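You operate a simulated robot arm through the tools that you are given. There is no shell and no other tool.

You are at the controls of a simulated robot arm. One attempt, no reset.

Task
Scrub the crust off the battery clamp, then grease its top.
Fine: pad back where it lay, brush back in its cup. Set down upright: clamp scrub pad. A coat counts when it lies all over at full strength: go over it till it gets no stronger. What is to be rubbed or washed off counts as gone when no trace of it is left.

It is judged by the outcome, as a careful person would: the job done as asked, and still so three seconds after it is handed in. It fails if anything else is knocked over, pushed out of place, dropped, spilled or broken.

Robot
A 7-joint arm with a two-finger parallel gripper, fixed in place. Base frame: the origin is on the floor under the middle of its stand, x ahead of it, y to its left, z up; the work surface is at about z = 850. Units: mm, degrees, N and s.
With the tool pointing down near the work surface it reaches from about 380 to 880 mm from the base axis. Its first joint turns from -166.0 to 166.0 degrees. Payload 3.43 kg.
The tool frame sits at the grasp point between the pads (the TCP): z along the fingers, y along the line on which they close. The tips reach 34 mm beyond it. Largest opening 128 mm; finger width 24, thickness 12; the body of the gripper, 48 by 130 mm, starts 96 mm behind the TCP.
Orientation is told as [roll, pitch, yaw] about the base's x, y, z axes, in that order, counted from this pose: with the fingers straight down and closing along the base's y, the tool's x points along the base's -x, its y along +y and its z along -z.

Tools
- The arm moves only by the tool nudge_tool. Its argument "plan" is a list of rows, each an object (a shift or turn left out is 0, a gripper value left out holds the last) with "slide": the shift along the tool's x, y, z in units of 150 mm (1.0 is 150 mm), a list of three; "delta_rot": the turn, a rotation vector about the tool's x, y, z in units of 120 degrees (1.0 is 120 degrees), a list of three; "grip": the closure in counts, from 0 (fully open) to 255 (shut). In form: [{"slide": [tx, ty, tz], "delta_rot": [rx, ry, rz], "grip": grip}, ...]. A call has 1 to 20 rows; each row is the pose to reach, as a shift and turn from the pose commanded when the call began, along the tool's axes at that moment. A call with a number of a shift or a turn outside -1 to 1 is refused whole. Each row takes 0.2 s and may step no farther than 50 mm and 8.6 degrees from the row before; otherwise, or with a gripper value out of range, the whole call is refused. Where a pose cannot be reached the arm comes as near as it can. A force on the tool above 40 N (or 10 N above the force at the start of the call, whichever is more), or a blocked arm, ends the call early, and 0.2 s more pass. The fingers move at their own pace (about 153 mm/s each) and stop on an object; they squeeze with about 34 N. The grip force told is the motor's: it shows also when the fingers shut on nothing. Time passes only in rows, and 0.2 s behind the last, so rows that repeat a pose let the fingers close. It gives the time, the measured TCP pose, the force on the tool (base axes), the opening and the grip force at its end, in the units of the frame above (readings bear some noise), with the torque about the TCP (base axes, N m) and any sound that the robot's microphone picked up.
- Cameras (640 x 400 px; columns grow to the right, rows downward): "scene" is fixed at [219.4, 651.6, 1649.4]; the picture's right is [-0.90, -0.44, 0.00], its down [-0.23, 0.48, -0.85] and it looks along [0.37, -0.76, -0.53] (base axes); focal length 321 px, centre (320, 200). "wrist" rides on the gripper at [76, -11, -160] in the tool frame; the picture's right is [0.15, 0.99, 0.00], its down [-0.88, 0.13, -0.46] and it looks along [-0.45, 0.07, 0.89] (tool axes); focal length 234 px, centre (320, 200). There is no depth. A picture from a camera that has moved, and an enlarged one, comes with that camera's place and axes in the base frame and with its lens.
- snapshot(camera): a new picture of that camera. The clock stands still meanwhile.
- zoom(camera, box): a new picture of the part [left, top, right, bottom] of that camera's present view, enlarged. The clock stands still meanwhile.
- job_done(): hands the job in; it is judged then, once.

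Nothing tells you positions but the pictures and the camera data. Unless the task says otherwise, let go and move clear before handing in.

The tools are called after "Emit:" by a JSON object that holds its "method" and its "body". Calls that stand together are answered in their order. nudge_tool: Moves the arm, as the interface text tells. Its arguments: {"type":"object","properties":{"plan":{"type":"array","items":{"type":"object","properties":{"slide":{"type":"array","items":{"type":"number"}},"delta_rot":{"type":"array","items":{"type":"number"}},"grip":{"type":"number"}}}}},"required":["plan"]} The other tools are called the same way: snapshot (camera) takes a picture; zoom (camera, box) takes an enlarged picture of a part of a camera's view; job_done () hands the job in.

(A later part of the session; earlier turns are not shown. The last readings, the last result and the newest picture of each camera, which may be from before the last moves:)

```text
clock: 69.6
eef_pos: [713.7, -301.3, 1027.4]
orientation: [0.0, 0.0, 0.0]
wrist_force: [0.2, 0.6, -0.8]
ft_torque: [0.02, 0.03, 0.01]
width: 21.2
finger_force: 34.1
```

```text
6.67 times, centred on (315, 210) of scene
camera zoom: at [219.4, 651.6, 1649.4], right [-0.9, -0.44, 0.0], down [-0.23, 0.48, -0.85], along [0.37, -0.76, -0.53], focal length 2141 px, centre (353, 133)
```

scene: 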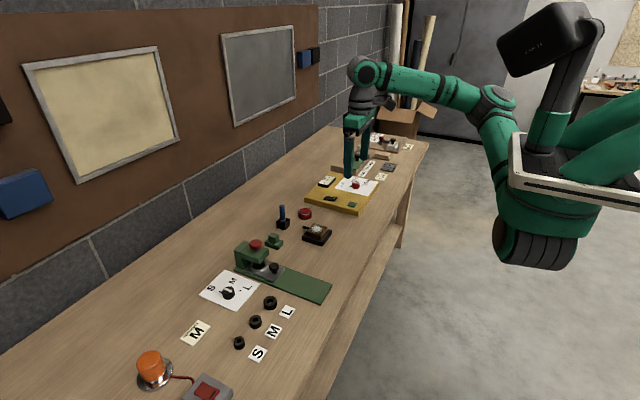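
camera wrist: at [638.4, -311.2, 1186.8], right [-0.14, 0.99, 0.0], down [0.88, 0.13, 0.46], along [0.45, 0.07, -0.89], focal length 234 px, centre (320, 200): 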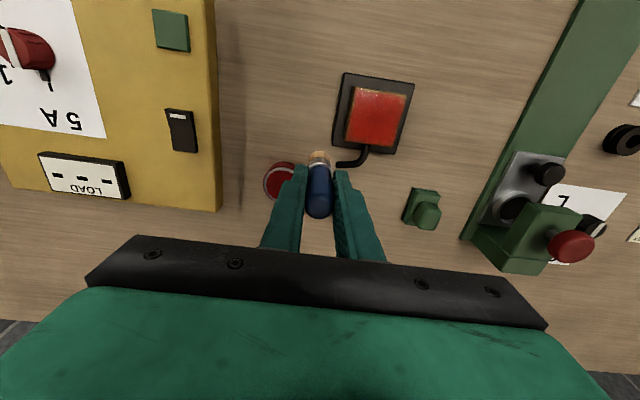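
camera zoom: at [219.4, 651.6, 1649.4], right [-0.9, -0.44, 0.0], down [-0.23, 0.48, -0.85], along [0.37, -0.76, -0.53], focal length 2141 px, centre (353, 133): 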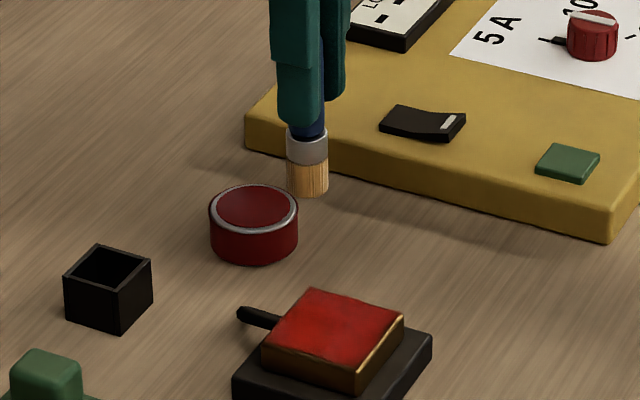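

Emit:
{"method": "nudge_tool", "body": {"plan": [{"slide": [0.15, 0.08, 0], "grip": 255}, {"slide": [0.31, 0.16, 0], "grip": 255}, {"slide": [0.465, 0.241, 0], "grip": 255}, {"slide": [0.465, 0.241, 0.1], "grip": 255}, {"slide": [0.465, 0.241, 0.2], "grip": 255}, {"slide": [0.465, 0.241, 0.26], "grip": 255}, {"slide": [0.465, 0.241, 0.285], "grip": 255}, {"slide": [0.465, 0.241, 0.285], "grip": 255}]}}

Emit:
{"method": "zoom", "body": {"camera": "wrist", "box": [260, 90, 400, 210]}}

```text
clock: 71.4
eef_pos: [644.6, -265.2, 985.3]
orientation: [0.0, 0.0, -0.1]
wrist_force: [-1.1, -0.2, -1.0]
ft_torque: [0.0, 0.0, 0.0]
width: 21.0
finger_force: 33.9
```

```text
3.33 times, centred on (330, 150) of wrist
camera zoom: at [570.0, -274.6, 1144.9], right [-0.15, 0.99, 0.0], down [0.88, 0.13, 0.46], along [0.45, 0.07, -0.89], focal length 781 px, centre (287, 367)
```

zoom: 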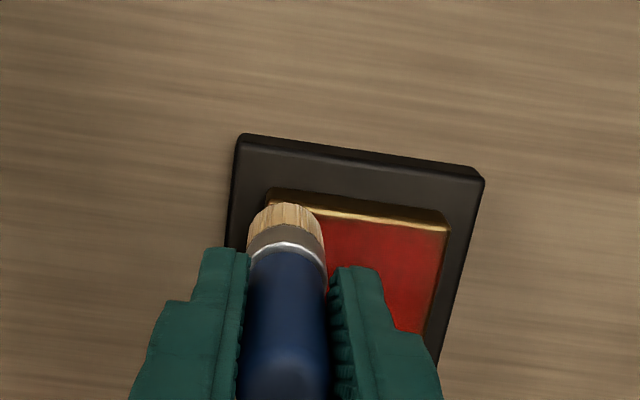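

Emit:
{"method": "nudge_tool", "body": {"plan": [{"slide": [0, 0, 0.01], "grip": 255}, {"slide": [0, 0, 0.02], "grip": 255}, {"slide": [0, 0, 0.02], "grip": 255}]}}

```text
clock: 72.2
eef_pos: [644.8, -265.8, 982.0]
orientation: [0.0, 0.0, -0.1]
wrist_force: [-0.3, 0.7, -0.7]
ft_torque: [-0.02, 0.02, 0.03]
width: 21.0
finger_force: 34.1
```

Emit:
{"method": "nudge_tool", "body": {"plan": [{"slide": [0, 0, 0.006], "grip": 255}, {"slide": [0, 0, 0.012], "grip": 255}, {"slide": [0, 0, 0.012], "grip": 255}]}}

```text
clock: 73.0
eef_pos: [645.1, -264.1, 978.9]
orientation: [-0.1, 0.0, -0.1]
wrist_force: [0.0, -0.4, -0.1]
ft_torque: [0.01, -0.01, 0.05]
width: 20.8
finger_force: 34.0
```

Emit:
{"method": "nudge_tool", "body": {"plan": [{"slide": [0, 0, 0.006], "grip": 255}, {"slide": [0, 0, 0.01], "grip": 255}, {"slide": [0, 0, 0.01], "grip": 255}]}}

Emit:
{"method": "zoom", "body": {"camera": "scene", "box": [295, 205, 345, 245]}}

Emit:
{"method": "zoom", "body": {"camera": "wrist", "box": [260, 90, 400, 210]}}

```text
clock: 73.8
eef_pos: [644.3, -266.3, 980.1]
orientation: [0.1, -0.2, -0.1]
wrist_force: [-0.3, 1.3, 22.0]
ft_torque: [0.14, -0.2, 0.02]
width: 21.1
finger_force: 34.3
```

```text
10.00 times, centred on (320, 225) of scene
camera zoom: at [219.4, 651.6, 1649.4], right [-0.9, -0.44, 0.0], down [-0.23, 0.48, -0.85], along [0.37, -0.76, -0.53], focal length 3212 px, centre (320, -50)
```

zoom: 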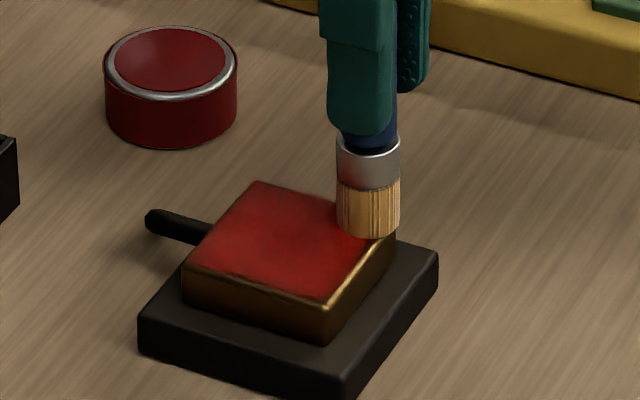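

```text
3.33 times, centred on (330, 150) of wrist
camera zoom: at [568.3, -275.2, 1138.8], right [-0.15, 0.99, 0.0], down [0.88, 0.13, 0.46], along [0.45, 0.07, -0.89], focal length 781 px, centre (287, 367)
```

zoom: 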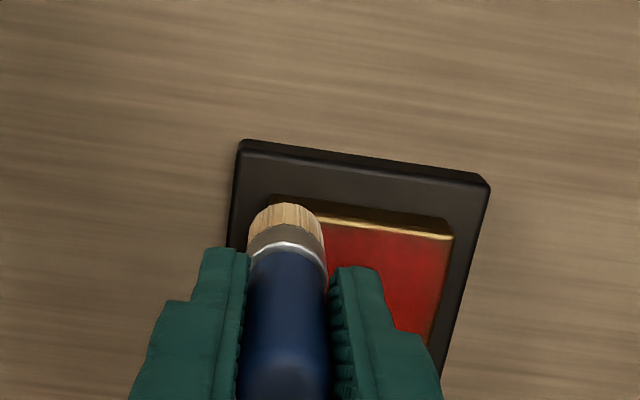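

Good contact. Now a second full pass with strokes reaching closer to the edges.

Emit:
{"method": "nudge_tool", "body": {"plan": [{"slide": [0, 0, -0.003], "grip": 255}, {"slide": [0, 0.085, -0.003], "grip": 255}, {"slide": [0, 0.17, -0.003], "grip": 255}, {"slide": [0, 0.255, -0.003], "grip": 255}, {"slide": [0, 0.335, -0.003], "grip": 255}, {"slide": [-0.045, 0.335, -0.003], "grip": 255}, {"slide": [-0.045, 0.255, -0.003], "grip": 255}, {"slide": [-0.045, 0.17, -0.003], "grip": 255}, {"slide": [-0.045, 0.085, -0.003], "grip": 255}, {"slide": [-0.045, 0, -0.003], "grip": 255}]}}

Emit:
{"method": "zoom", "body": {"camera": "scene", "box": [295, 205, 345, 245]}}

Emit:
{"method": "zoom", "body": {"camera": "wrist", "box": [260, 90, 400, 210]}}

```text
clock: 76.0
eef_pos: [651.1, -264.2, 978.9]
orientation: [0.0, 0.0, -0.1]
wrist_force: [-0.5, 6.3, 17.2]
ft_torque: [0.55, -0.21, 0.08]
width: 20.9
finger_force: 34.3
```

```text
10.00 times, centred on (320, 225) of scene
camera zoom: at [219.4, 651.6, 1649.4], right [-0.9, -0.44, 0.0], down [-0.23, 0.48, -0.85], along [0.37, -0.76, -0.53], focal length 3212 px, centre (320, -50)
```

zoom: 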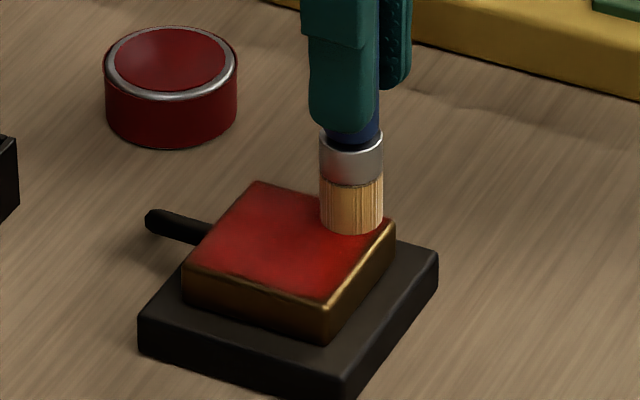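

```text
3.33 times, centred on (330, 150) of wrist
camera zoom: at [576.0, -274.7, 1138.7], right [-0.15, 0.99, 0.0], down [0.88, 0.13, 0.46], along [0.45, 0.07, -0.89], focal length 781 px, centre (287, 367)
```

zoom: 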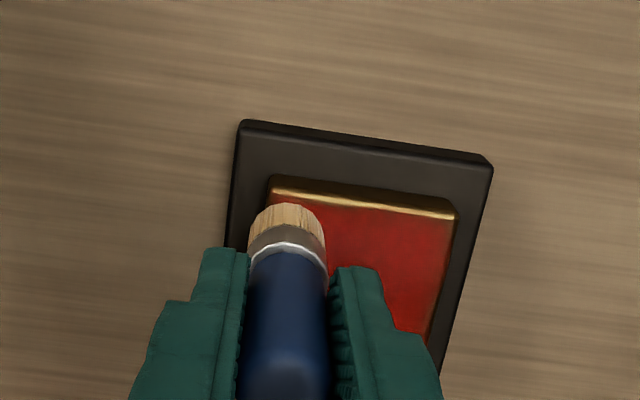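

Emit:
{"method": "nudge_tool", "body": {"plan": [{"slide": [-0.05, 0, 0], "grip": 255}, {"slide": [-0.05, 0.085, 0], "grip": 255}, {"slide": [-0.05, 0.17, 0], "grip": 255}, {"slide": [-0.05, 0.255, 0], "grip": 255}, {"slide": [-0.05, 0.335, 0], "grip": 255}, {"slide": [-0.105, 0.335, 0], "grip": 255}, {"slide": [-0.105, 0.255, 0], "grip": 255}, {"slide": [-0.105, 0.17, 0], "grip": 255}, {"slide": [-0.105, 0.085, 0], "grip": 255}, {"slide": [-0.105, 0, 0], "grip": 255}, {"slide": [-0.157, 0, 0], "grip": 255}, {"slide": [-0.157, 0.085, 0], "grip": 255}, {"slide": [-0.157, 0.17, 0], "grip": 255}, {"slide": [-0.157, 0.255, 0], "grip": 255}, {"slide": [-0.157, 0.335, 0], "grip": 255}]}}

Emit:
{"method": "zoom", "body": {"camera": "scene", "box": [295, 205, 345, 245]}}

Emit:
{"method": "zoom", "body": {"camera": "wrist", "box": [260, 90, 400, 210]}}

```text
clock: 79.2
eef_pos: [675.6, -214.4, 978.3]
orientation: [0.0, 0.0, -0.1]
wrist_force: [0.2, -2.1, 9.2]
ft_torque: [-0.29, -0.18, -0.04]
width: 21.0
finger_force: 33.6
```

```text
10.00 times, centred on (320, 225) of scene
camera zoom: at [219.4, 651.6, 1649.4], right [-0.9, -0.44, 0.0], down [-0.23, 0.48, -0.85], along [0.37, -0.76, -0.53], focal length 3212 px, centre (320, -50)
```

zoom: 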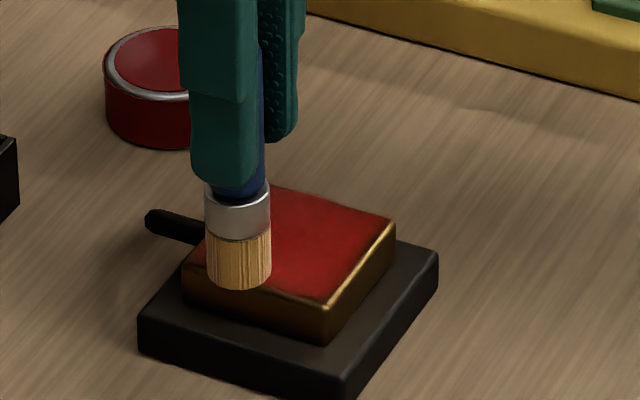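

```text
3.33 times, centred on (330, 150) of wrist
camera zoom: at [599.8, -224.3, 1138.5], right [-0.15, 0.99, 0.0], down [0.88, 0.13, 0.46], along [0.45, 0.07, -0.89], focal length 781 px, centre (287, 367)
```

zoom: 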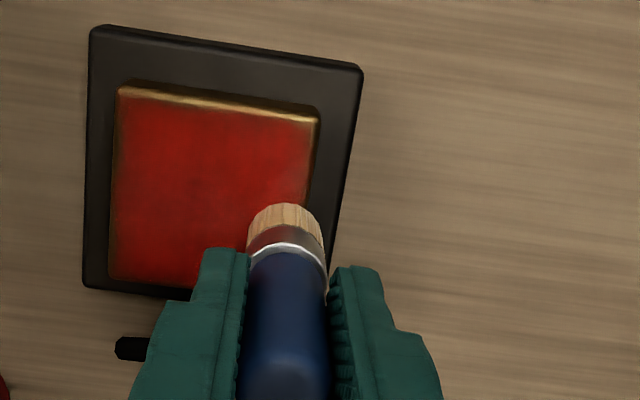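

Emit:
{"method": "nudge_tool", "body": {"plan": [{"slide": [-0.052, 0, 0.003], "grip": 255}, {"slide": [-0.052, -0.085, 0.003], "grip": 255}, {"slide": [-0.052, -0.17, 0.003], "grip": 255}, {"slide": [-0.052, -0.255, 0.003], "grip": 255}, {"slide": [-0.052, -0.34, 0.003], "grip": 255}, {"slide": [-0.1, -0.34, 0.003], "grip": 255}, {"slide": [-0.1, -0.255, 0.003], "grip": 255}, {"slide": [-0.1, -0.17, 0.003], "grip": 255}, {"slide": [-0.1, -0.085, 0.003], "grip": 255}, {"slide": [-0.1, 0, 0.003], "grip": 255}]}}

Emit:
{"method": "zoom", "body": {"camera": "scene", "box": [295, 205, 345, 245]}}

Emit:
{"method": "zoom", "body": {"camera": "wrist", "box": [260, 80, 400, 200]}}

```text
clock: 81.4
eef_pos: [689.9, -215.8, 978.8]
orientation: [0.0, -0.1, 0.0]
wrist_force: [-0.1, -5.6, 17.4]
ft_torque: [-0.5, -0.21, -0.05]
width: 20.9
finger_force: 33.7
```

```text
10.00 times, centred on (320, 225) of scene
camera zoom: at [219.4, 651.6, 1649.4], right [-0.9, -0.44, 0.0], down [-0.23, 0.48, -0.85], along [0.37, -0.76, -0.53], focal length 3212 px, centre (320, -50)
```

zoom: 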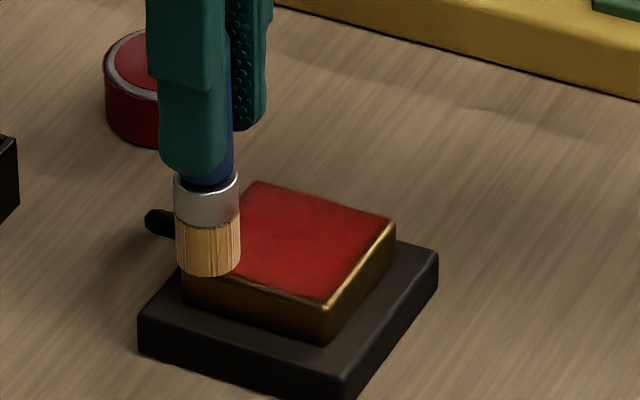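

```text
3.33 times, centred on (330, 140) of wrist
camera zoom: at [613.9, -226.1, 1138.1], right [-0.15, 0.99, 0.0], down [0.88, 0.13, 0.46], along [0.45, 0.07, -0.89], focal length 781 px, centre (287, 400)
```

zoom: 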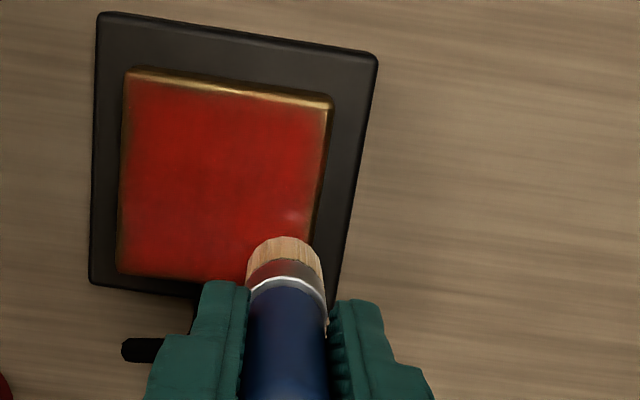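

Now a perimeter pass to bring the edges up to full strength.

Emit:
{"method": "nudge_tool", "body": {"plan": [{"slide": [-0.031, 0.012, -0.002], "grip": 255}, {"slide": [-0.031, -0.07, -0.002], "grip": 255}, {"slide": [-0.031, -0.16, -0.002], "grip": 255}, {"slide": [-0.031, -0.25, -0.002], "grip": 255}, {"slide": [-0.031, -0.333, -0.002], "grip": 255}, {"slide": [0.05, -0.333, -0.002], "grip": 255}, {"slide": [0.14, -0.333, -0.002], "grip": 255}, {"slide": [0.23, -0.333, -0.002], "grip": 255}, {"slide": [0.306, -0.333, -0.002], "grip": 255}, {"slide": [0.306, -0.25, -0.002], "grip": 255}, {"slide": [0.306, -0.16, -0.002], "grip": 255}, {"slide": [0.306, -0.07, -0.002], "grip": 255}, {"slide": [0.306, 0.012, -0.002], "grip": 255}, {"slide": [0.23, 0.012, -0.002], "grip": 255}, {"slide": [0.14, 0.012, -0.002], "grip": 255}, {"slide": [0.05, 0.012, -0.002], "grip": 255}, {"slide": [-0.031, 0.012, -0.002], "grip": 255}]}}

Emit:
{"method": "zoom", "body": {"camera": "scene", "box": [295, 205, 345, 245]}}

Emit:
{"method": "zoom", "body": {"camera": "wrist", "box": [260, 80, 400, 200]}}

```text
clock: 85.0
eef_pos: [694.2, -212.9, 979.1]
orientation: [0.1, 0.0, -0.2]
wrist_force: [-1.1, 0.5, -0.4]
ft_torque: [-0.02, 0.01, 0.0]
width: 20.7
finger_force: 33.8
```

```text
10.00 times, centred on (320, 225) of scene
camera zoom: at [219.4, 651.6, 1649.4], right [-0.9, -0.44, 0.0], down [-0.23, 0.48, -0.85], along [0.37, -0.76, -0.53], focal length 3212 px, centre (320, -50)
```

zoom: 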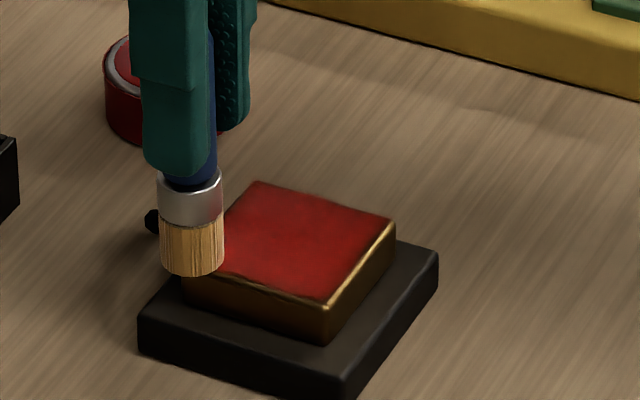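

```text
3.33 times, centred on (330, 140) of wrist
camera zoom: at [619.7, -223.6, 1138.1], right [-0.14, 0.99, 0.0], down [0.88, 0.13, 0.46], along [0.45, 0.07, -0.89], focal length 781 px, centre (287, 400)
```

zoom: 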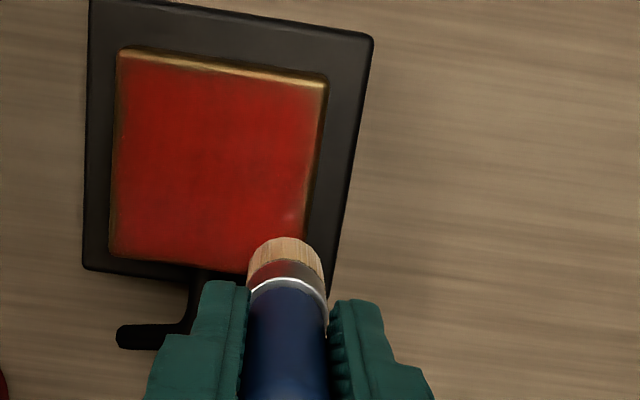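

Emit:
{"method": "nudge_tool", "body": {"plan": [{"slide": [0, 0, -0.1], "grip": 255}, {"slide": [0, 0, -0.3], "grip": 255}, {"slide": [-0.1, -0.1, -0.4], "grip": 255}, {"slide": [-0.2, -0.2, -0.4], "grip": 255}, {"slide": [-0.2, -0.2, -0.4], "grip": 255}]}}

Emit:
{"method": "zoom", "body": {"camera": "scene", "box": [305, 218, 340, 245]}}

Emit:
{"method": "zoom", "body": {"camera": "wrist", "box": [265, 60, 375, 150]}}

Emit:
{"method": "zoom", "body": {"camera": "scene", "box": [285, 180, 345, 240]}}

```text
clock: 86.2
eef_pos: [724.5, -244.0, 1040.7]
orientation: [0.0, 0.0, 0.0]
wrist_force: [0.3, -0.3, -0.6]
ft_torque: [0.0, -0.03, -0.01]
width: 21.0
finger_force: 33.9
```

```text
14.81 times, centred on (322, 232) of scene
camera zoom: at [219.4, 651.6, 1649.4], right [-0.9, -0.44, 0.0], down [-0.23, 0.48, -0.85], along [0.37, -0.76, -0.53], focal length 4758 px, centre (283, -267)
```

zoom: 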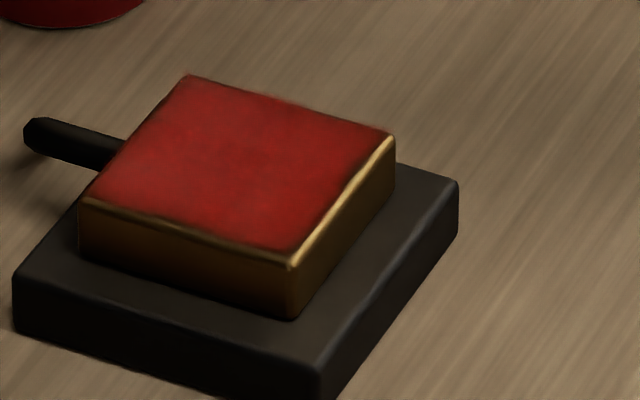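

```text
4.44 times, centred on (320, 105) of wrist
camera zoom: at [649.1, -253.9, 1199.0], right [-0.15, 0.99, 0.0], down [0.88, 0.13, 0.46], along [0.45, 0.07, -0.89], focal length 1041 px, centre (320, 622)
```

zoom: 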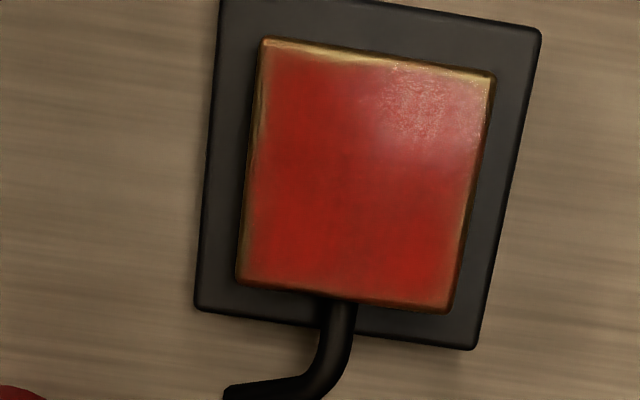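

```text
6.67 times, centred on (315, 210) of scene
camera zoom: at [219.4, 651.6, 1649.4], right [-0.9, -0.44, 0.0], down [-0.23, 0.48, -0.85], along [0.37, -0.76, -0.53], focal length 2141 px, centre (353, 133)
```

zoom: 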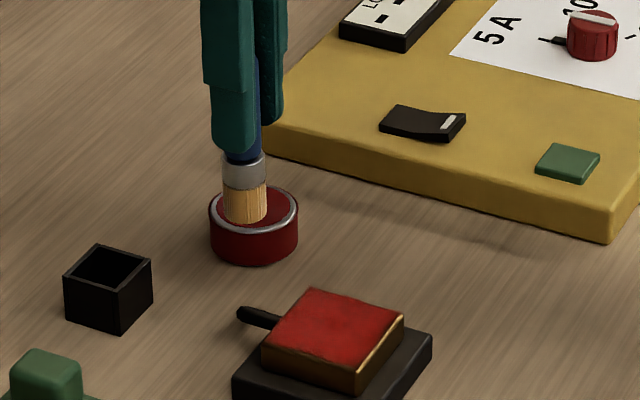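

The coat is fuller now, though slightly mottled. I'll re-dip and do another full pass to be sure it is saturated.

Emit:
{"method": "nudge_tool", "body": {"plan": [{"slide": [-0.09, -0.17, 0], "grip": 255}, {"slide": [-0.18, -0.34, 0], "grip": 255}, {"slide": [-0.27, -0.51, 0], "grip": 255}, {"slide": [-0.335, -0.666, 0.05], "grip": 255}, {"slide": [-0.335, -0.666, 0.2], "grip": 255}, {"slide": [-0.335, -0.666, 0.35], "grip": 255}, {"slide": [-0.335, -0.666, 0.45], "grip": 255}, {"slide": [-0.335, -0.666, 0.49], "grip": 255}, {"slide": [-0.335, -0.666, 0.49], "grip": 255}]}}

Emit:
{"method": "zoom", "body": {"camera": "wrist", "box": [270, 100, 370, 200]}}

Emit:
{"method": "zoom", "body": {"camera": "scene", "box": [290, 185, 340, 225]}}

```text
clock: 88.2
eef_pos: [772.4, -342.4, 966.8]
orientation: [0.0, -0.1, -0.1]
wrist_force: [-1.7, 0.9, 9.8]
ft_torque: [0.04, 0.08, -0.01]
width: 20.7
finger_force: 34.1
```

```text
4.00 times, centred on (320, 150) of wrist
camera zoom: at [698.1, -352.6, 1125.6], right [-0.14, 0.99, 0.0], down [0.88, 0.13, 0.46], along [0.45, 0.07, -0.89], focal length 937 px, centre (320, 400)
```

zoom: 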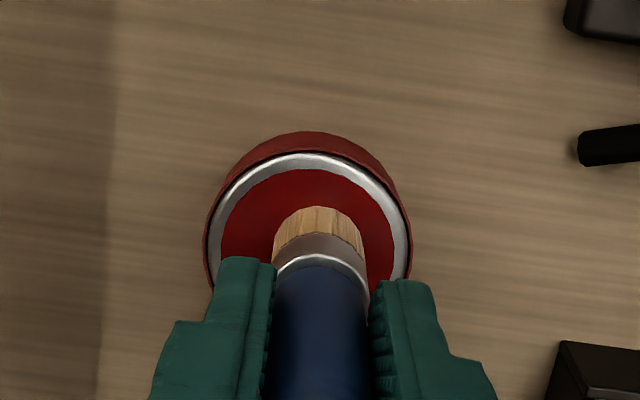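

```text
10.00 times, centred on (315, 205) of scene
camera zoom: at [219.4, 651.6, 1649.4], right [-0.9, -0.44, 0.0], down [-0.23, 0.48, -0.85], along [0.37, -0.76, -0.53], focal length 3212 px, centre (370, 150)
```

zoom: 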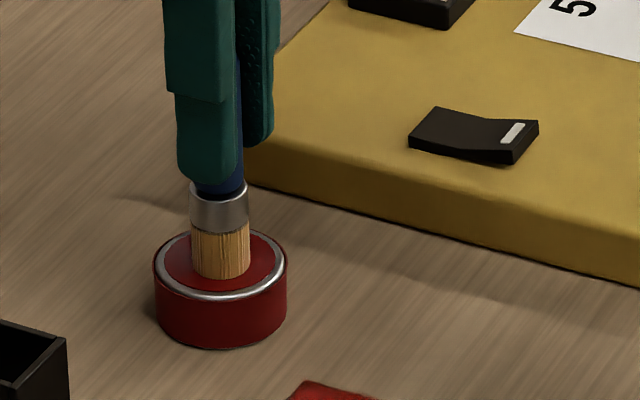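

Emit:
{"method": "nudge_tool", "body": {"plan": [{"slide": [0, 0, 0.001], "grip": 255}, {"slide": [0, 0, 0.001], "grip": 255}, {"slide": [0, 0, -0.05], "grip": 255}, {"slide": [0, 0, -0.2], "grip": 255}, {"slide": [0, 0, -0.41], "grip": 255}, {"slide": [0, 0, -0.41], "grip": 255}]}}

Emit:
{"method": "nudge_tool", "body": {"plan": [{"slide": [0.1, 0.08, 0], "grip": 255}, {"slide": [0.25, 0.18, 0], "grip": 255}, {"slide": [0.4, 0.28, 0], "grip": 255}, {"slide": [0.55, 0.36, 0], "grip": 255}, {"slide": [0.7, 0.44, 0], "grip": 255}, {"slide": [0.865, 0.515, 0], "grip": 255}, {"slide": [0.865, 0.515, 0.15], "grip": 255}, {"slide": [0.865, 0.515, 0.27], "grip": 255}, {"slide": [0.865, 0.515, 0.3], "grip": 255}, {"slide": [0.865, 0.515, 0.3], "grip": 255}]}}

Emit:
{"method": "zoom", "body": {"camera": "wrist", "box": [260, 90, 400, 210]}}

Emit:
{"method": "zoom", "body": {"camera": "scene", "box": [295, 195, 345, 245]}}

```text
clock: 89.6
eef_pos: [774.3, -342.1, 1025.0]
orientation: [0.0, 0.0, -0.2]
wrist_force: [-0.2, -0.6, -0.5]
ft_torque: [-0.01, -0.01, -0.01]
width: 20.8
finger_force: 33.8
```

```text
clock: 91.8
eef_pos: [646.1, -265.8, 983.9]
orientation: [0.0, -0.1, -0.1]
wrist_force: [0.4, -0.3, -0.8]
ft_torque: [0.04, -0.01, -0.02]
width: 20.9
finger_force: 34.4
```

```text
3.33 times, centred on (330, 150) of wrist
camera zoom: at [570.0, -275.6, 1141.7], right [-0.14, 0.99, 0.0], down [0.88, 0.13, 0.46], along [0.45, 0.07, -0.89], focal length 781 px, centre (287, 367)
```

zoom: 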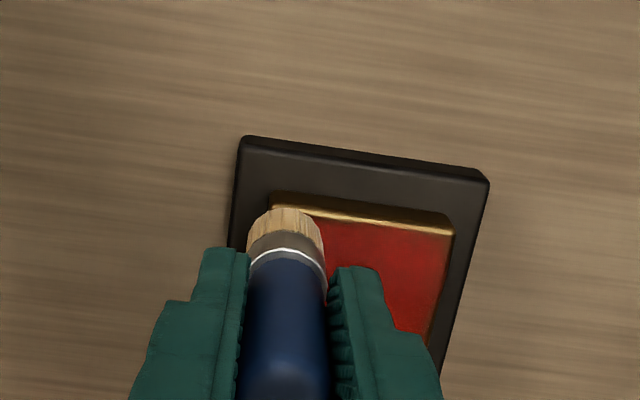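

```text
8.00 times, centred on (320, 220) of scene
camera zoom: at [219.4, 651.6, 1649.4], right [-0.9, -0.44, 0.0], down [-0.23, 0.48, -0.85], along [0.37, -0.76, -0.53], focal length 2570 px, centre (320, 40)
```

zoom: 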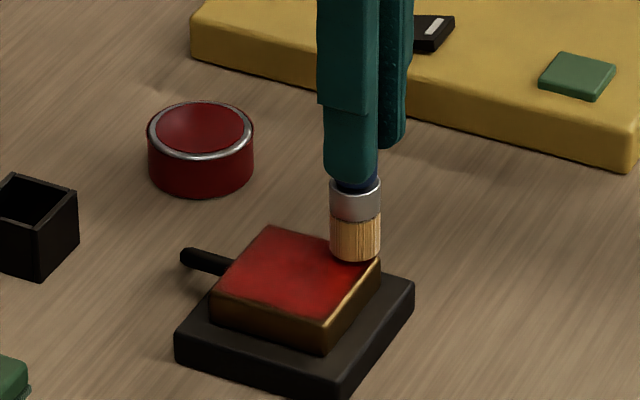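

Emit:
{"method": "nudge_tool", "body": {"plan": [{"slide": [0, 0, 0.01], "grip": 255}, {"slide": [0, 0, 0.02], "grip": 255}, {"slide": [0, 0, 0.025], "grip": 255}, {"slide": [0, 0, 0.025], "grip": 255}]}}

```text
clock: 92.8
eef_pos: [645.1, -263.7, 978.1]
orientation: [0.0, 0.0, -0.1]
wrist_force: [1.0, 0.1, 0.3]
ft_torque: [-0.03, -0.02, 0.02]
width: 20.9
finger_force: 34.1
```

Emit:
{"method": "nudge_tool", "body": {"plan": [{"slide": [0, 0, 0.005], "grip": 255}, {"slide": [0, 0, 0.01], "grip": 255}, {"slide": [0, 0, 0.01], "grip": 255}]}}

```text
clock: 93.6
eef_pos: [645.1, -266.7, 977.8]
orientation: [0.1, -0.1, -0.2]
wrist_force: [-3.3, -0.9, 18.2]
ft_torque: [-0.06, 0.02, -0.02]
width: 20.9
finger_force: 34.2
```

Contact at 18 N. Third full pass begins.

Emit:
{"method": "nudge_tool", "body": {"plan": [{"slide": [0.01, 0, -0.002], "grip": 255}, {"slide": [0.01, 0.085, -0.002], "grip": 255}, {"slide": [0.01, 0.17, -0.002], "grip": 255}, {"slide": [0.01, 0.255, -0.002], "grip": 255}, {"slide": [0.01, 0.35, -0.002], "grip": 255}, {"slide": [-0.045, 0.35, -0.002], "grip": 255}, {"slide": [-0.045, 0.255, -0.002], "grip": 255}, {"slide": [-0.045, 0.17, -0.002], "grip": 255}, {"slide": [-0.045, 0.085, -0.002], "grip": 255}, {"slide": [-0.045, -0.005, -0.002], "grip": 255}, {"slide": [-0.095, -0.005, -0.002], "grip": 255}, {"slide": [-0.095, 0.085, -0.002], "grip": 255}, {"slide": [-0.095, 0.17, -0.002], "grip": 255}, {"slide": [-0.095, 0.255, -0.002], "grip": 255}, {"slide": [-0.095, 0.35, -0.002], "grip": 255}]}}

Emit:
{"method": "zoom", "body": {"camera": "wrist", "box": [260, 90, 400, 210]}}

Emit:
{"method": "zoom", "body": {"camera": "scene", "box": [295, 205, 345, 245]}}

```text
clock: 96.8
eef_pos: [660.2, -212.8, 977.2]
orientation: [0.0, 0.0, -0.1]
wrist_force: [-0.1, 0.1, -0.6]
ft_torque: [-0.01, 0.0, 0.01]
width: 20.9
finger_force: 33.7
```

```text
3.33 times, centred on (330, 150) of wrist
camera zoom: at [584.0, -223.5, 1137.2], right [-0.15, 0.99, 0.0], down [0.88, 0.13, 0.45], along [0.45, 0.07, -0.89], focal length 781 px, centre (287, 367)
```

zoom: 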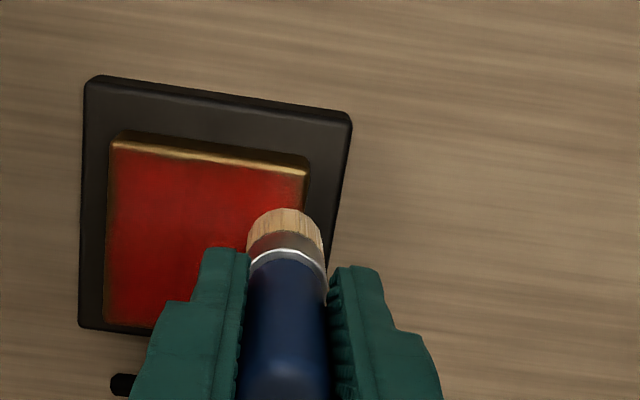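

```text
10.00 times, centred on (320, 225) of scene
camera zoom: at [219.4, 651.6, 1649.4], right [-0.9, -0.44, 0.0], down [-0.23, 0.48, -0.85], along [0.37, -0.76, -0.53], focal length 3212 px, centre (320, -50)
```

zoom: 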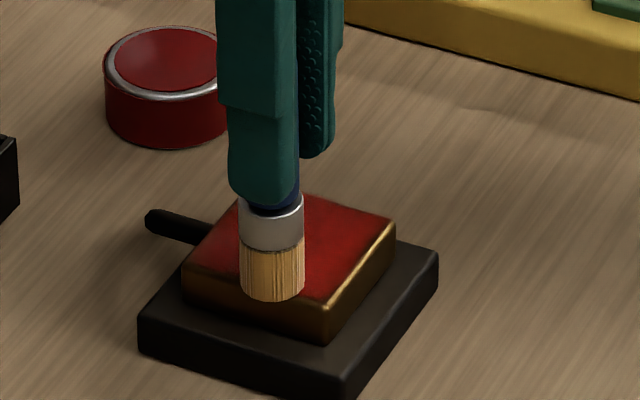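

Emit:
{"method": "nudge_tool", "body": {"plan": [{"slide": [0, 0, 0.005], "grip": 255}, {"slide": [0, 0, 0.009], "grip": 255}, {"slide": [0, 0, 0.009], "grip": 255}]}}

```text
clock: 97.6
eef_pos: [659.5, -213.1, 977.0]
orientation: [0.0, -0.1, -0.1]
wrist_force: [0.1, 0.8, 8.3]
ft_torque: [0.06, -0.14, 0.01]
width: 21.0
finger_force: 34.1
```

Emit:
{"method": "nudge_tool", "body": {"plan": [{"slide": [0, -0.085, 0.001], "grip": 255}, {"slide": [0, -0.17, 0.001], "grip": 255}, {"slide": [0, -0.255, 0.001], "grip": 255}, {"slide": [0, -0.345, 0.001], "grip": 255}, {"slide": [0.05, -0.345, 0.001], "grip": 255}, {"slide": [0.05, -0.255, 0.001], "grip": 255}, {"slide": [0.05, -0.17, 0.001], "grip": 255}, {"slide": [0.05, -0.085, 0.001], "grip": 255}, {"slide": [0.05, 0, 0.001], "grip": 255}]}}

```text
clock: 99.6
eef_pos: [650.9, -212.0, 976.2]
orientation: [0.1, 0.1, -0.1]
wrist_force: [0.1, -3.0, 7.7]
ft_torque: [-0.24, -0.06, -0.04]
width: 20.9
finger_force: 34.1
```

Emit:
{"method": "nudge_tool", "body": {"plan": [{"slide": [0.053, 0, 0.001], "grip": 255}, {"slide": [0.053, -0.085, 0.001], "grip": 255}, {"slide": [0.053, -0.17, 0.001], "grip": 255}, {"slide": [0.053, -0.255, 0.001], "grip": 255}, {"slide": [0.053, -0.35, 0.001], "grip": 255}, {"slide": [0, -0.35, 0.001], "grip": 255}, {"slide": [-0.053, -0.35, 0.001], "grip": 255}, {"slide": [-0.107, -0.35, 0.001], "grip": 255}, {"slide": [-0.107, -0.255, 0.001], "grip": 255}, {"slide": [-0.107, -0.17, 0.001], "grip": 255}, {"slide": [-0.107, -0.085, 0.001], "grip": 255}, {"slide": [-0.107, 0, 0.001], "grip": 255}]}}

Emit:
{"method": "zoom", "body": {"camera": "wrist", "box": [260, 80, 400, 200]}}

Emit:
{"method": "zoom", "body": {"camera": "scene", "box": [295, 205, 345, 245]}}

```text
clock: 102.2
eef_pos: [668.8, -213.9, 976.8]
orientation: [0.0, -0.2, -0.1]
wrist_force: [0.6, -4.8, 12.2]
ft_torque: [-0.33, -0.09, 0.0]
width: 20.6
finger_force: 33.8
```

```text
3.33 times, centred on (330, 140) of wrist
camera zoom: at [591.9, -223.8, 1135.3], right [-0.14, 0.99, 0.0], down [0.88, 0.13, 0.46], along [0.45, 0.07, -0.89], focal length 781 px, centre (287, 400)
```

zoom: 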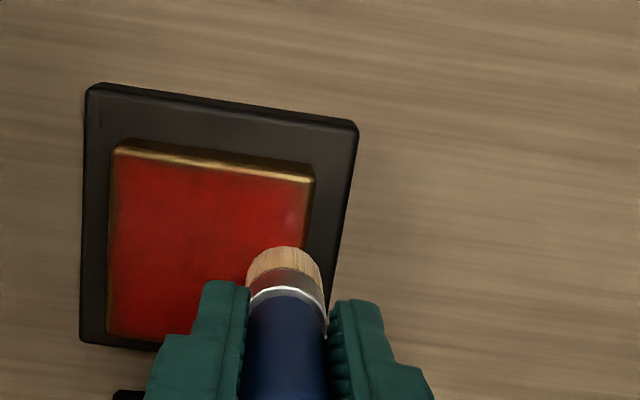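

```text
10.00 times, centred on (320, 225) of scene
camera zoom: at [219.4, 651.6, 1649.4], right [-0.9, -0.44, 0.0], down [-0.23, 0.48, -0.85], along [0.37, -0.76, -0.53], focal length 3212 px, centre (320, -50)
```

zoom: 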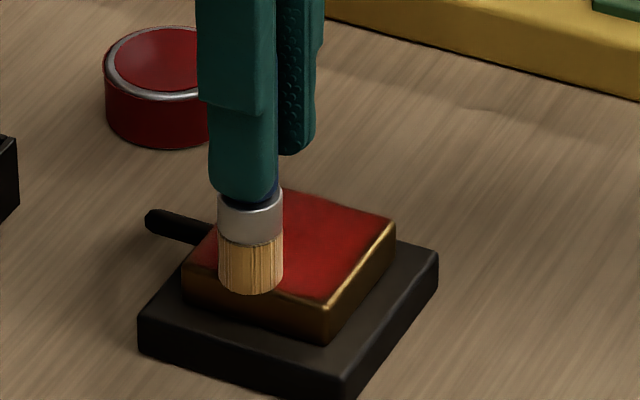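

Emit:
{"method": "nudge_tool", "body": {"plan": [{"slide": [-0.05, 0, 0], "grip": 255}, {"slide": [-0.05, -0.085, 0], "grip": 255}, {"slide": [-0.05, -0.17, 0], "grip": 255}, {"slide": [-0.05, -0.255, 0], "grip": 255}, {"slide": [-0.05, -0.345, 0], "grip": 255}, {"slide": [-0.105, -0.345, 0], "grip": 255}, {"slide": [-0.105, -0.255, 0], "grip": 255}, {"slide": [-0.105, -0.17, 0], "grip": 255}, {"slide": [-0.105, -0.085, 0], "grip": 255}, {"slide": [-0.105, 0, 0], "grip": 255}]}}

```text
clock: 104.4
eef_pos: [683.9, -211.1, 975.5]
orientation: [0.0, 0.1, -0.1]
wrist_force: [0.6, -0.2, -0.1]
ft_torque: [-0.04, -0.02, -0.03]
width: 21.0
finger_force: 33.9
```

Emit:
{"method": "nudge_tool", "body": {"plan": [{"slide": [0, 0, 0.005], "grip": 255}, {"slide": [0, 0, 0.009], "grip": 255}, {"slide": [0, 0, 0.009], "grip": 255}]}}

```text
clock: 105.2
eef_pos: [682.7, -213.4, 975.5]
orientation: [0.0, -0.1, -0.1]
wrist_force: [-3.5, 0.7, 17.2]
ft_torque: [-0.04, 0.24, -0.03]
width: 20.9
finger_force: 33.8
```

Emit:
{"method": "nudge_tool", "body": {"plan": [{"slide": [0, -0.085, -0.002], "grip": 255}, {"slide": [0, -0.17, -0.002], "grip": 255}, {"slide": [0, -0.255, -0.002], "grip": 255}, {"slide": [0, -0.345, -0.002], "grip": 255}, {"slide": [-0.045, -0.345, -0.002], "grip": 255}, {"slide": [-0.045, -0.255, -0.002], "grip": 255}, {"slide": [-0.045, -0.17, -0.002], "grip": 255}, {"slide": [-0.045, -0.085, -0.002], "grip": 255}, {"slide": [-0.045, 0, -0.002], "grip": 255}]}}

Emit:
{"method": "zoom", "body": {"camera": "wrist", "box": [260, 70, 400, 190]}}

Emit:
{"method": "zoom", "body": {"camera": "scene", "box": [295, 205, 345, 245]}}

```text
clock: 107.2
eef_pos: [690.7, -213.2, 974.9]
orientation: [0.0, -0.1, 0.0]
wrist_force: [0.3, -2.2, 5.1]
ft_torque: [-0.2, -0.12, -0.02]
width: 20.9
finger_force: 33.8
```

```text
3.33 times, centred on (330, 130) of wrist
camera zoom: at [614.7, -223.4, 1133.8], right [-0.15, 0.99, 0.0], down [0.88, 0.13, 0.46], along [0.45, 0.07, -0.89], focal length 781 px, centre (287, 433)
```

zoom: 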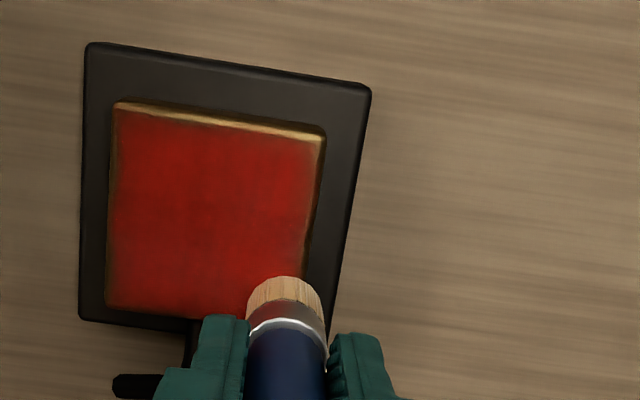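

```text
10.00 times, centred on (320, 225) of scene
camera zoom: at [219.4, 651.6, 1649.4], right [-0.9, -0.44, 0.0], down [-0.23, 0.48, -0.85], along [0.37, -0.76, -0.53], focal length 3212 px, centre (320, -50)
```

zoom: 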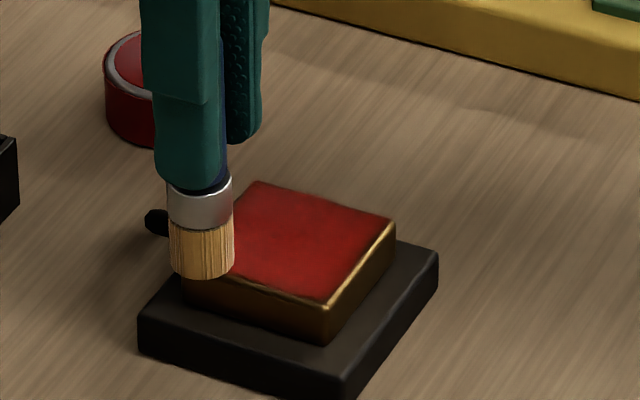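

Emit:
{"method": "nudge_tool", "body": {"plan": [{"slide": [-0.035, 0.01, 0.004], "grip": 255}, {"slide": [-0.035, -0.085, 0.004], "grip": 255}, {"slide": [-0.035, -0.17, 0.004], "grip": 255}, {"slide": [-0.035, -0.255, 0.004], "grip": 255}, {"slide": [-0.035, -0.355, 0.004], "grip": 255}, {"slide": [0, -0.355, 0.004], "grip": 255}, {"slide": [0.0, -0.255, 0.004], "grip": 255}, {"slide": [0.0, -0.17, 0.004], "grip": 255}, {"slide": [0.0, -0.085, 0.004], "grip": 255}, {"slide": [0.0, 0.01, 0.004], "grip": 255}]}}

Emit:
{"method": "nudge_tool", "body": {"plan": [{"slide": [0, 0, -0.1], "grip": 255}, {"slide": [0, 0, -0.3], "grip": 255}, {"slide": [-0.1, -0.1, -0.43], "grip": 255}, {"slide": [-0.23, -0.2, -0.43], "grip": 255}, {"slide": [-0.23, -0.2, -0.43], "grip": 255}]}}

Emit:
{"method": "zoom", "body": {"camera": "scene", "box": [305, 218, 340, 245]}}

Emit:
{"method": "zoom", "body": {"camera": "wrist", "box": [265, 60, 375, 150]}}

Emit:
{"method": "zoom", "body": {"camera": "scene", "box": [285, 180, 345, 240]}}

```text
clock: 109.4
eef_pos: [690.7, -212.4, 974.7]
orientation: [0.1, 0.1, 0.0]
wrist_force: [0.7, -1.1, 4.0]
ft_torque: [-0.17, -0.08, -0.03]
width: 21.0
finger_force: 34.0
```

```text
clock: 110.6
eef_pos: [723.1, -241.7, 1039.0]
orientation: [0.0, 0.0, -0.1]
wrist_force: [0.0, -0.2, -0.7]
ft_torque: [0.0, -0.03, 0.01]
width: 20.7
finger_force: 34.3
```

```text
14.81 times, centred on (322, 232) of scene
camera zoom: at [219.4, 651.6, 1649.4], right [-0.9, -0.44, 0.0], down [-0.23, 0.48, -0.85], along [0.37, -0.76, -0.53], focal length 4758 px, centre (283, -267)
```

zoom: 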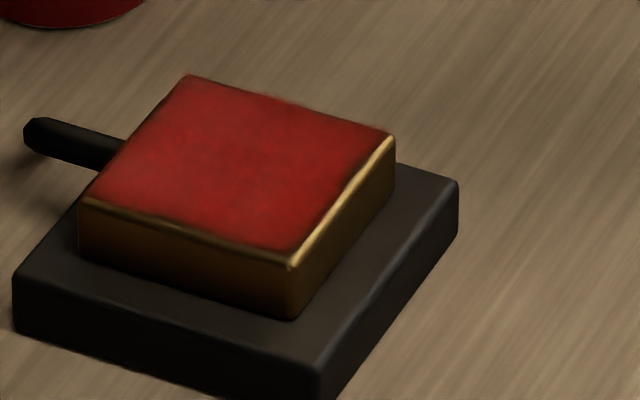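

```text
4.44 times, centred on (320, 105) of wrist
camera zoom: at [648.2, -251.8, 1198.7], right [-0.15, 0.99, 0.0], down [0.88, 0.13, 0.46], along [0.45, 0.07, -0.89], focal length 1041 px, centre (320, 622)
```

zoom: 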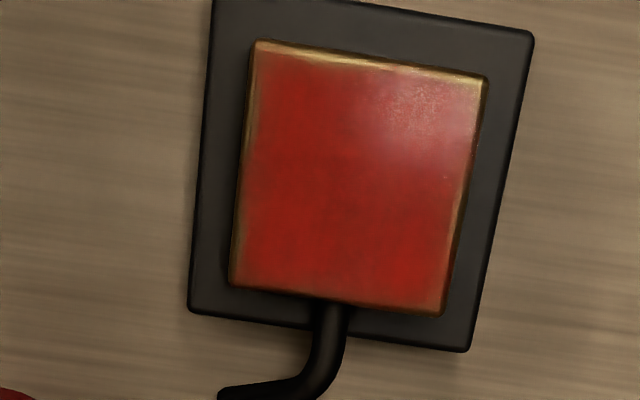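

```text
6.67 times, centred on (315, 210) of scene
camera zoom: at [219.4, 651.6, 1649.4], right [-0.9, -0.44, 0.0], down [-0.23, 0.48, -0.85], along [0.37, -0.76, -0.53], focal length 2141 px, centre (353, 133)
```

zoom: 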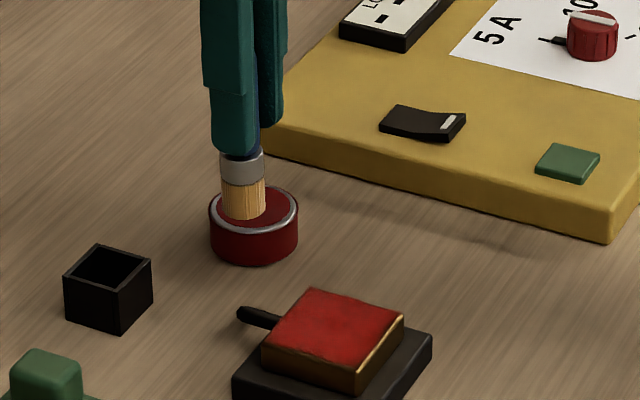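

Emit:
{"method": "zoom", "body": {"camera": "scene", "box": [309, 221, 333, 238]}}

Emit:
{"method": "zoom", "body": {"camera": "wrist", "box": [295, 68, 350, 138]}}

```text
16.00 times, centred on (321, 230) of scene
camera zoom: at [219.4, 651.6, 1649.4], right [-0.9, -0.44, 0.0], down [-0.23, 0.48, -0.85], along [0.37, -0.76, -0.53], focal length 5139 px, centre (304, -272)
```

zoom: 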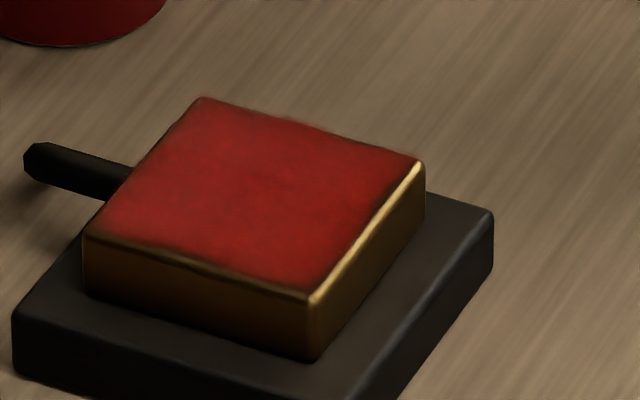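

```text
5.71 times, centred on (322, 103) of wrist
camera zoom: at [648.2, -251.8, 1198.7], right [-0.15, 0.99, 0.0], down [0.88, 0.13, 0.46], along [0.45, 0.07, -0.89], focal length 1338 px, centre (306, 754)
```

zoom: 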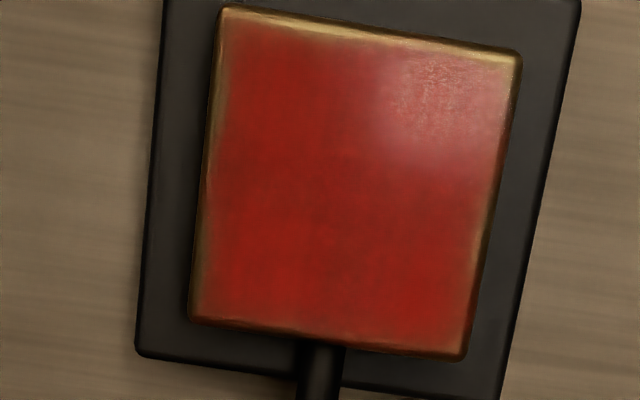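

The coat looks even in the middle, with corners slightly thinner. I'll re-dip once more and work the edges and corners, then compare.

Emit:
{"method": "nudge_tool", "body": {"plan": [{"slide": [-0.09, -0.17, 0], "grip": 255}, {"slide": [-0.18, -0.34, 0], "grip": 255}, {"slide": [-0.27, -0.51, 0], "grip": 255}, {"slide": [-0.337, -0.677, 0.05], "grip": 255}, {"slide": [-0.337, -0.677, 0.2], "grip": 255}, {"slide": [-0.337, -0.677, 0.35], "grip": 255}, {"slide": [-0.337, -0.677, 0.45], "grip": 255}, {"slide": [-0.337, -0.677, 0.495], "grip": 255}, {"slide": [-0.337, -0.677, 0.495], "grip": 255}]}}

Emit:
{"method": "zoom", "body": {"camera": "wrist", "box": [270, 100, 370, 200]}}

Emit:
{"method": "zoom", "body": {"camera": "scene", "box": [290, 185, 340, 225]}}

```text
clock: 112.6
eef_pos: [775.2, -343.3, 963.8]
orientation: [0.0, 0.0, -0.1]
wrist_force: [0.9, -0.1, -0.4]
ft_torque: [-0.01, -0.01, 0.0]
width: 21.0
finger_force: 34.5
```

```text
4.00 times, centred on (320, 150) of wrist
camera zoom: at [700.7, -353.7, 1122.8], right [-0.14, 0.99, 0.0], down [0.88, 0.13, 0.46], along [0.45, 0.07, -0.89], focal length 937 px, centre (320, 400)
```

zoom: 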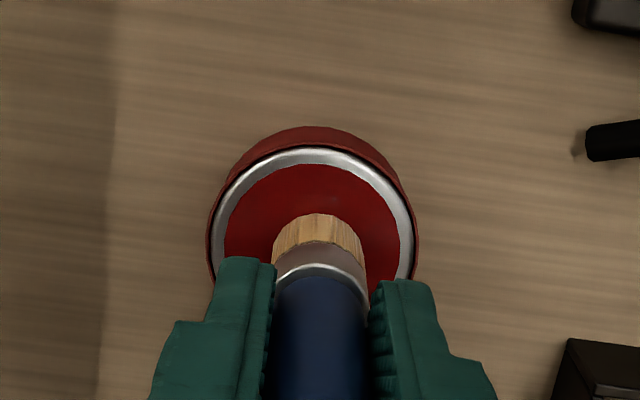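

```text
10.00 times, centred on (315, 205) of scene
camera zoom: at [219.4, 651.6, 1649.4], right [-0.9, -0.44, 0.0], down [-0.23, 0.48, -0.85], along [0.37, -0.76, -0.53], focal length 3212 px, centre (370, 150)
```

zoom: 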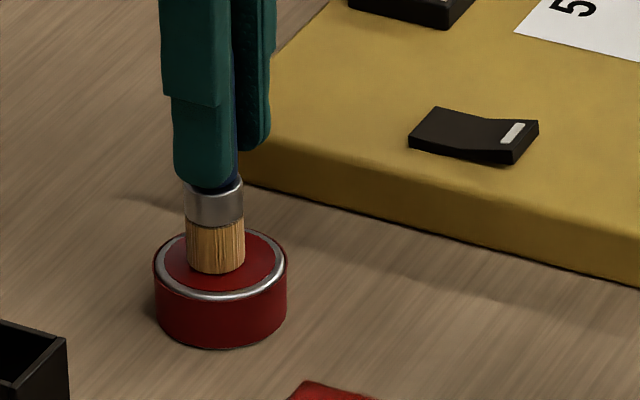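

Emit:
{"method": "nudge_tool", "body": {"plan": [{"slide": [0, 0, 0.008], "grip": 255}, {"slide": [0, 0, 0.016], "grip": 255}, {"slide": [0, 0, 0.02], "grip": 255}, {"slide": [0, 0, 0.02], "grip": 255}]}}

```text
clock: 113.6
eef_pos: [775.7, -344.5, 961.4]
orientation: [0.0, -0.1, -0.1]
wrist_force: [-2.2, 2.2, 8.3]
ft_torque: [0.13, 0.02, 0.04]
width: 20.9
finger_force: 34.1
```

Emit:
{"method": "nudge_tool", "body": {"plan": [{"slide": [0, 0, 0.0], "grip": 255}, {"slide": [0, 0, 0.0], "grip": 255}, {"slide": [0, 0, -0.05], "grip": 255}, {"slide": [0, 0, -0.2], "grip": 255}, {"slide": [0, 0, -0.45], "grip": 255}, {"slide": [0, 0, -0.45], "grip": 255}]}}

Emit:
{"method": "nudge_tool", "body": {"plan": [{"slide": [0.1, 0.08, 0], "grip": 255}, {"slide": [0.25, 0.18, 0], "grip": 255}, {"slide": [0.4, 0.28, 0], "grip": 255}, {"slide": [0.55, 0.36, 0], "grip": 255}, {"slide": [0.7, 0.44, 0], "grip": 255}, {"slide": [0.87, 0.515, 0], "grip": 255}, {"slide": [0.87, 0.515, 0.15], "grip": 255}, {"slide": [0.87, 0.515, 0.3], "grip": 255}, {"slide": [0.87, 0.515, 0.34], "grip": 255}, {"slide": [0.87, 0.515, 0.34], "grip": 255}]}}

Emit:
{"method": "zoom", "body": {"camera": "wrist", "box": [260, 90, 400, 210]}}

Emit:
{"method": "zoom", "body": {"camera": "scene", "box": [295, 195, 345, 245]}}

```text
clock: 115.0
eef_pos: [776.0, -343.5, 1029.0]
orientation: [-0.1, -0.1, -0.1]
wrist_force: [-0.7, -0.3, -0.9]
ft_torque: [0.02, -0.04, 0.01]
width: 21.1
finger_force: 33.5
```

```text
clock: 117.2
eef_pos: [645.5, -266.5, 977.5]
orientation: [0.0, -0.1, -0.1]
wrist_force: [-0.2, -1.1, -1.7]
ft_torque: [0.02, 0.0, 0.01]
width: 20.8
finger_force: 33.9
```

```text
3.33 times, centred on (330, 150) of wrist
camera zoom: at [570.0, -277.0, 1136.8], right [-0.14, 0.99, 0.0], down [0.88, 0.13, 0.46], along [0.45, 0.07, -0.89], focal length 781 px, centre (287, 367)
```

zoom: 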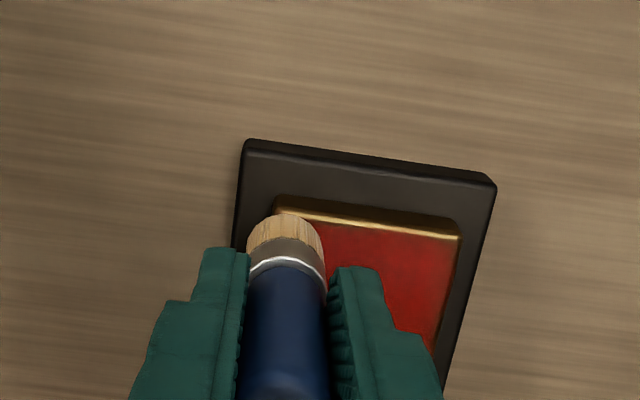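

```text
8.00 times, centred on (320, 220) of scene
camera zoom: at [219.4, 651.6, 1649.4], right [-0.9, -0.44, 0.0], down [-0.23, 0.48, -0.85], along [0.37, -0.76, -0.53], focal length 2570 px, centre (320, 40)
```

zoom: 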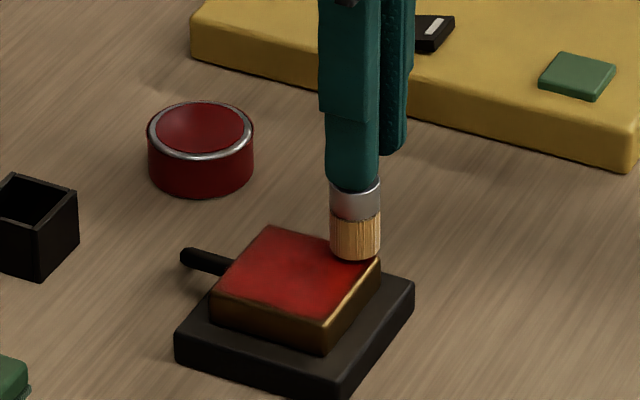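

Emit:
{"method": "nudge_tool", "body": {"plan": [{"slide": [0, 0, 0.01], "grip": 255}, {"slide": [0, 0, 0.02], "grip": 255}, {"slide": [0, 0, 0.027], "grip": 255}, {"slide": [0, 0, 0.027], "grip": 255}]}}

```text
clock: 118.2
eef_pos: [645.0, -265.6, 973.3]
orientation: [0.0, 0.0, -0.1]
wrist_force: [1.7, -0.7, -0.6]
ft_torque: [-0.04, 0.02, 0.0]
width: 20.7
finger_force: 34.6
```

Emit:
{"method": "nudge_tool", "body": {"plan": [{"slide": [0, 0, 0.005], "grip": 255}, {"slide": [0, 0, 0.01], "grip": 255}, {"slide": [0, 0, 0.01], "grip": 255}]}}

```text
clock: 119.0
eef_pos: [644.8, -266.1, 973.7]
orientation: [-0.1, -0.1, -0.1]
wrist_force: [-2.2, -0.2, 14.3]
ft_torque: [-0.02, -0.06, -0.02]
width: 20.9
finger_force: 34.0
```

Emit:
{"method": "nudge_tool", "body": {"plan": [{"slide": [0.025, -0.01, 0], "grip": 255}, {"slide": [0.025, 0.085, 0], "grip": 255}, {"slide": [0.025, 0.17, 0], "grip": 255}, {"slide": [0.025, 0.26, 0], "grip": 255}, {"slide": [0.025, 0.36, 0], "grip": 255}, {"slide": [-0.02, 0.36, 0], "grip": 255}, {"slide": [-0.02, 0.26, 0], "grip": 255}, {"slide": [-0.02, 0.17, 0], "grip": 255}, {"slide": [-0.02, 0.085, 0], "grip": 255}, {"slide": [-0.02, -0.01, 0], "grip": 255}]}}

```text
clock: 121.2
eef_pos: [648.2, -267.5, 972.2]
orientation: [0.0, 0.0, -0.1]
wrist_force: [-1.9, 4.3, 9.9]
ft_torque: [0.28, -0.11, 0.04]
width: 20.7
finger_force: 33.8
```

Emit:
{"method": "nudge_tool", "body": {"plan": [{"slide": [-0.05, 0, 0.001], "grip": 255}, {"slide": [-0.05, 0.09, 0.001], "grip": 255}, {"slide": [-0.05, 0.18, 0.001], "grip": 255}, {"slide": [-0.05, 0.27, 0.001], "grip": 255}, {"slide": [-0.05, 0.37, 0.001], "grip": 255}, {"slide": [-0.1, 0.37, 0.001], "grip": 255}, {"slide": [-0.1, 0.27, 0.001], "grip": 255}, {"slide": [-0.1, 0.18, 0.001], "grip": 255}, {"slide": [-0.1, 0.09, 0.001], "grip": 255}, {"slide": [-0.1, 0, 0.001], "grip": 255}]}}

```text
clock: 123.4
eef_pos: [663.4, -267.3, 971.2]
orientation: [-0.1, 0.0, -0.1]
wrist_force: [0.2, 3.4, 8.5]
ft_torque: [0.23, -0.1, 0.03]
width: 20.7
finger_force: 34.1
```

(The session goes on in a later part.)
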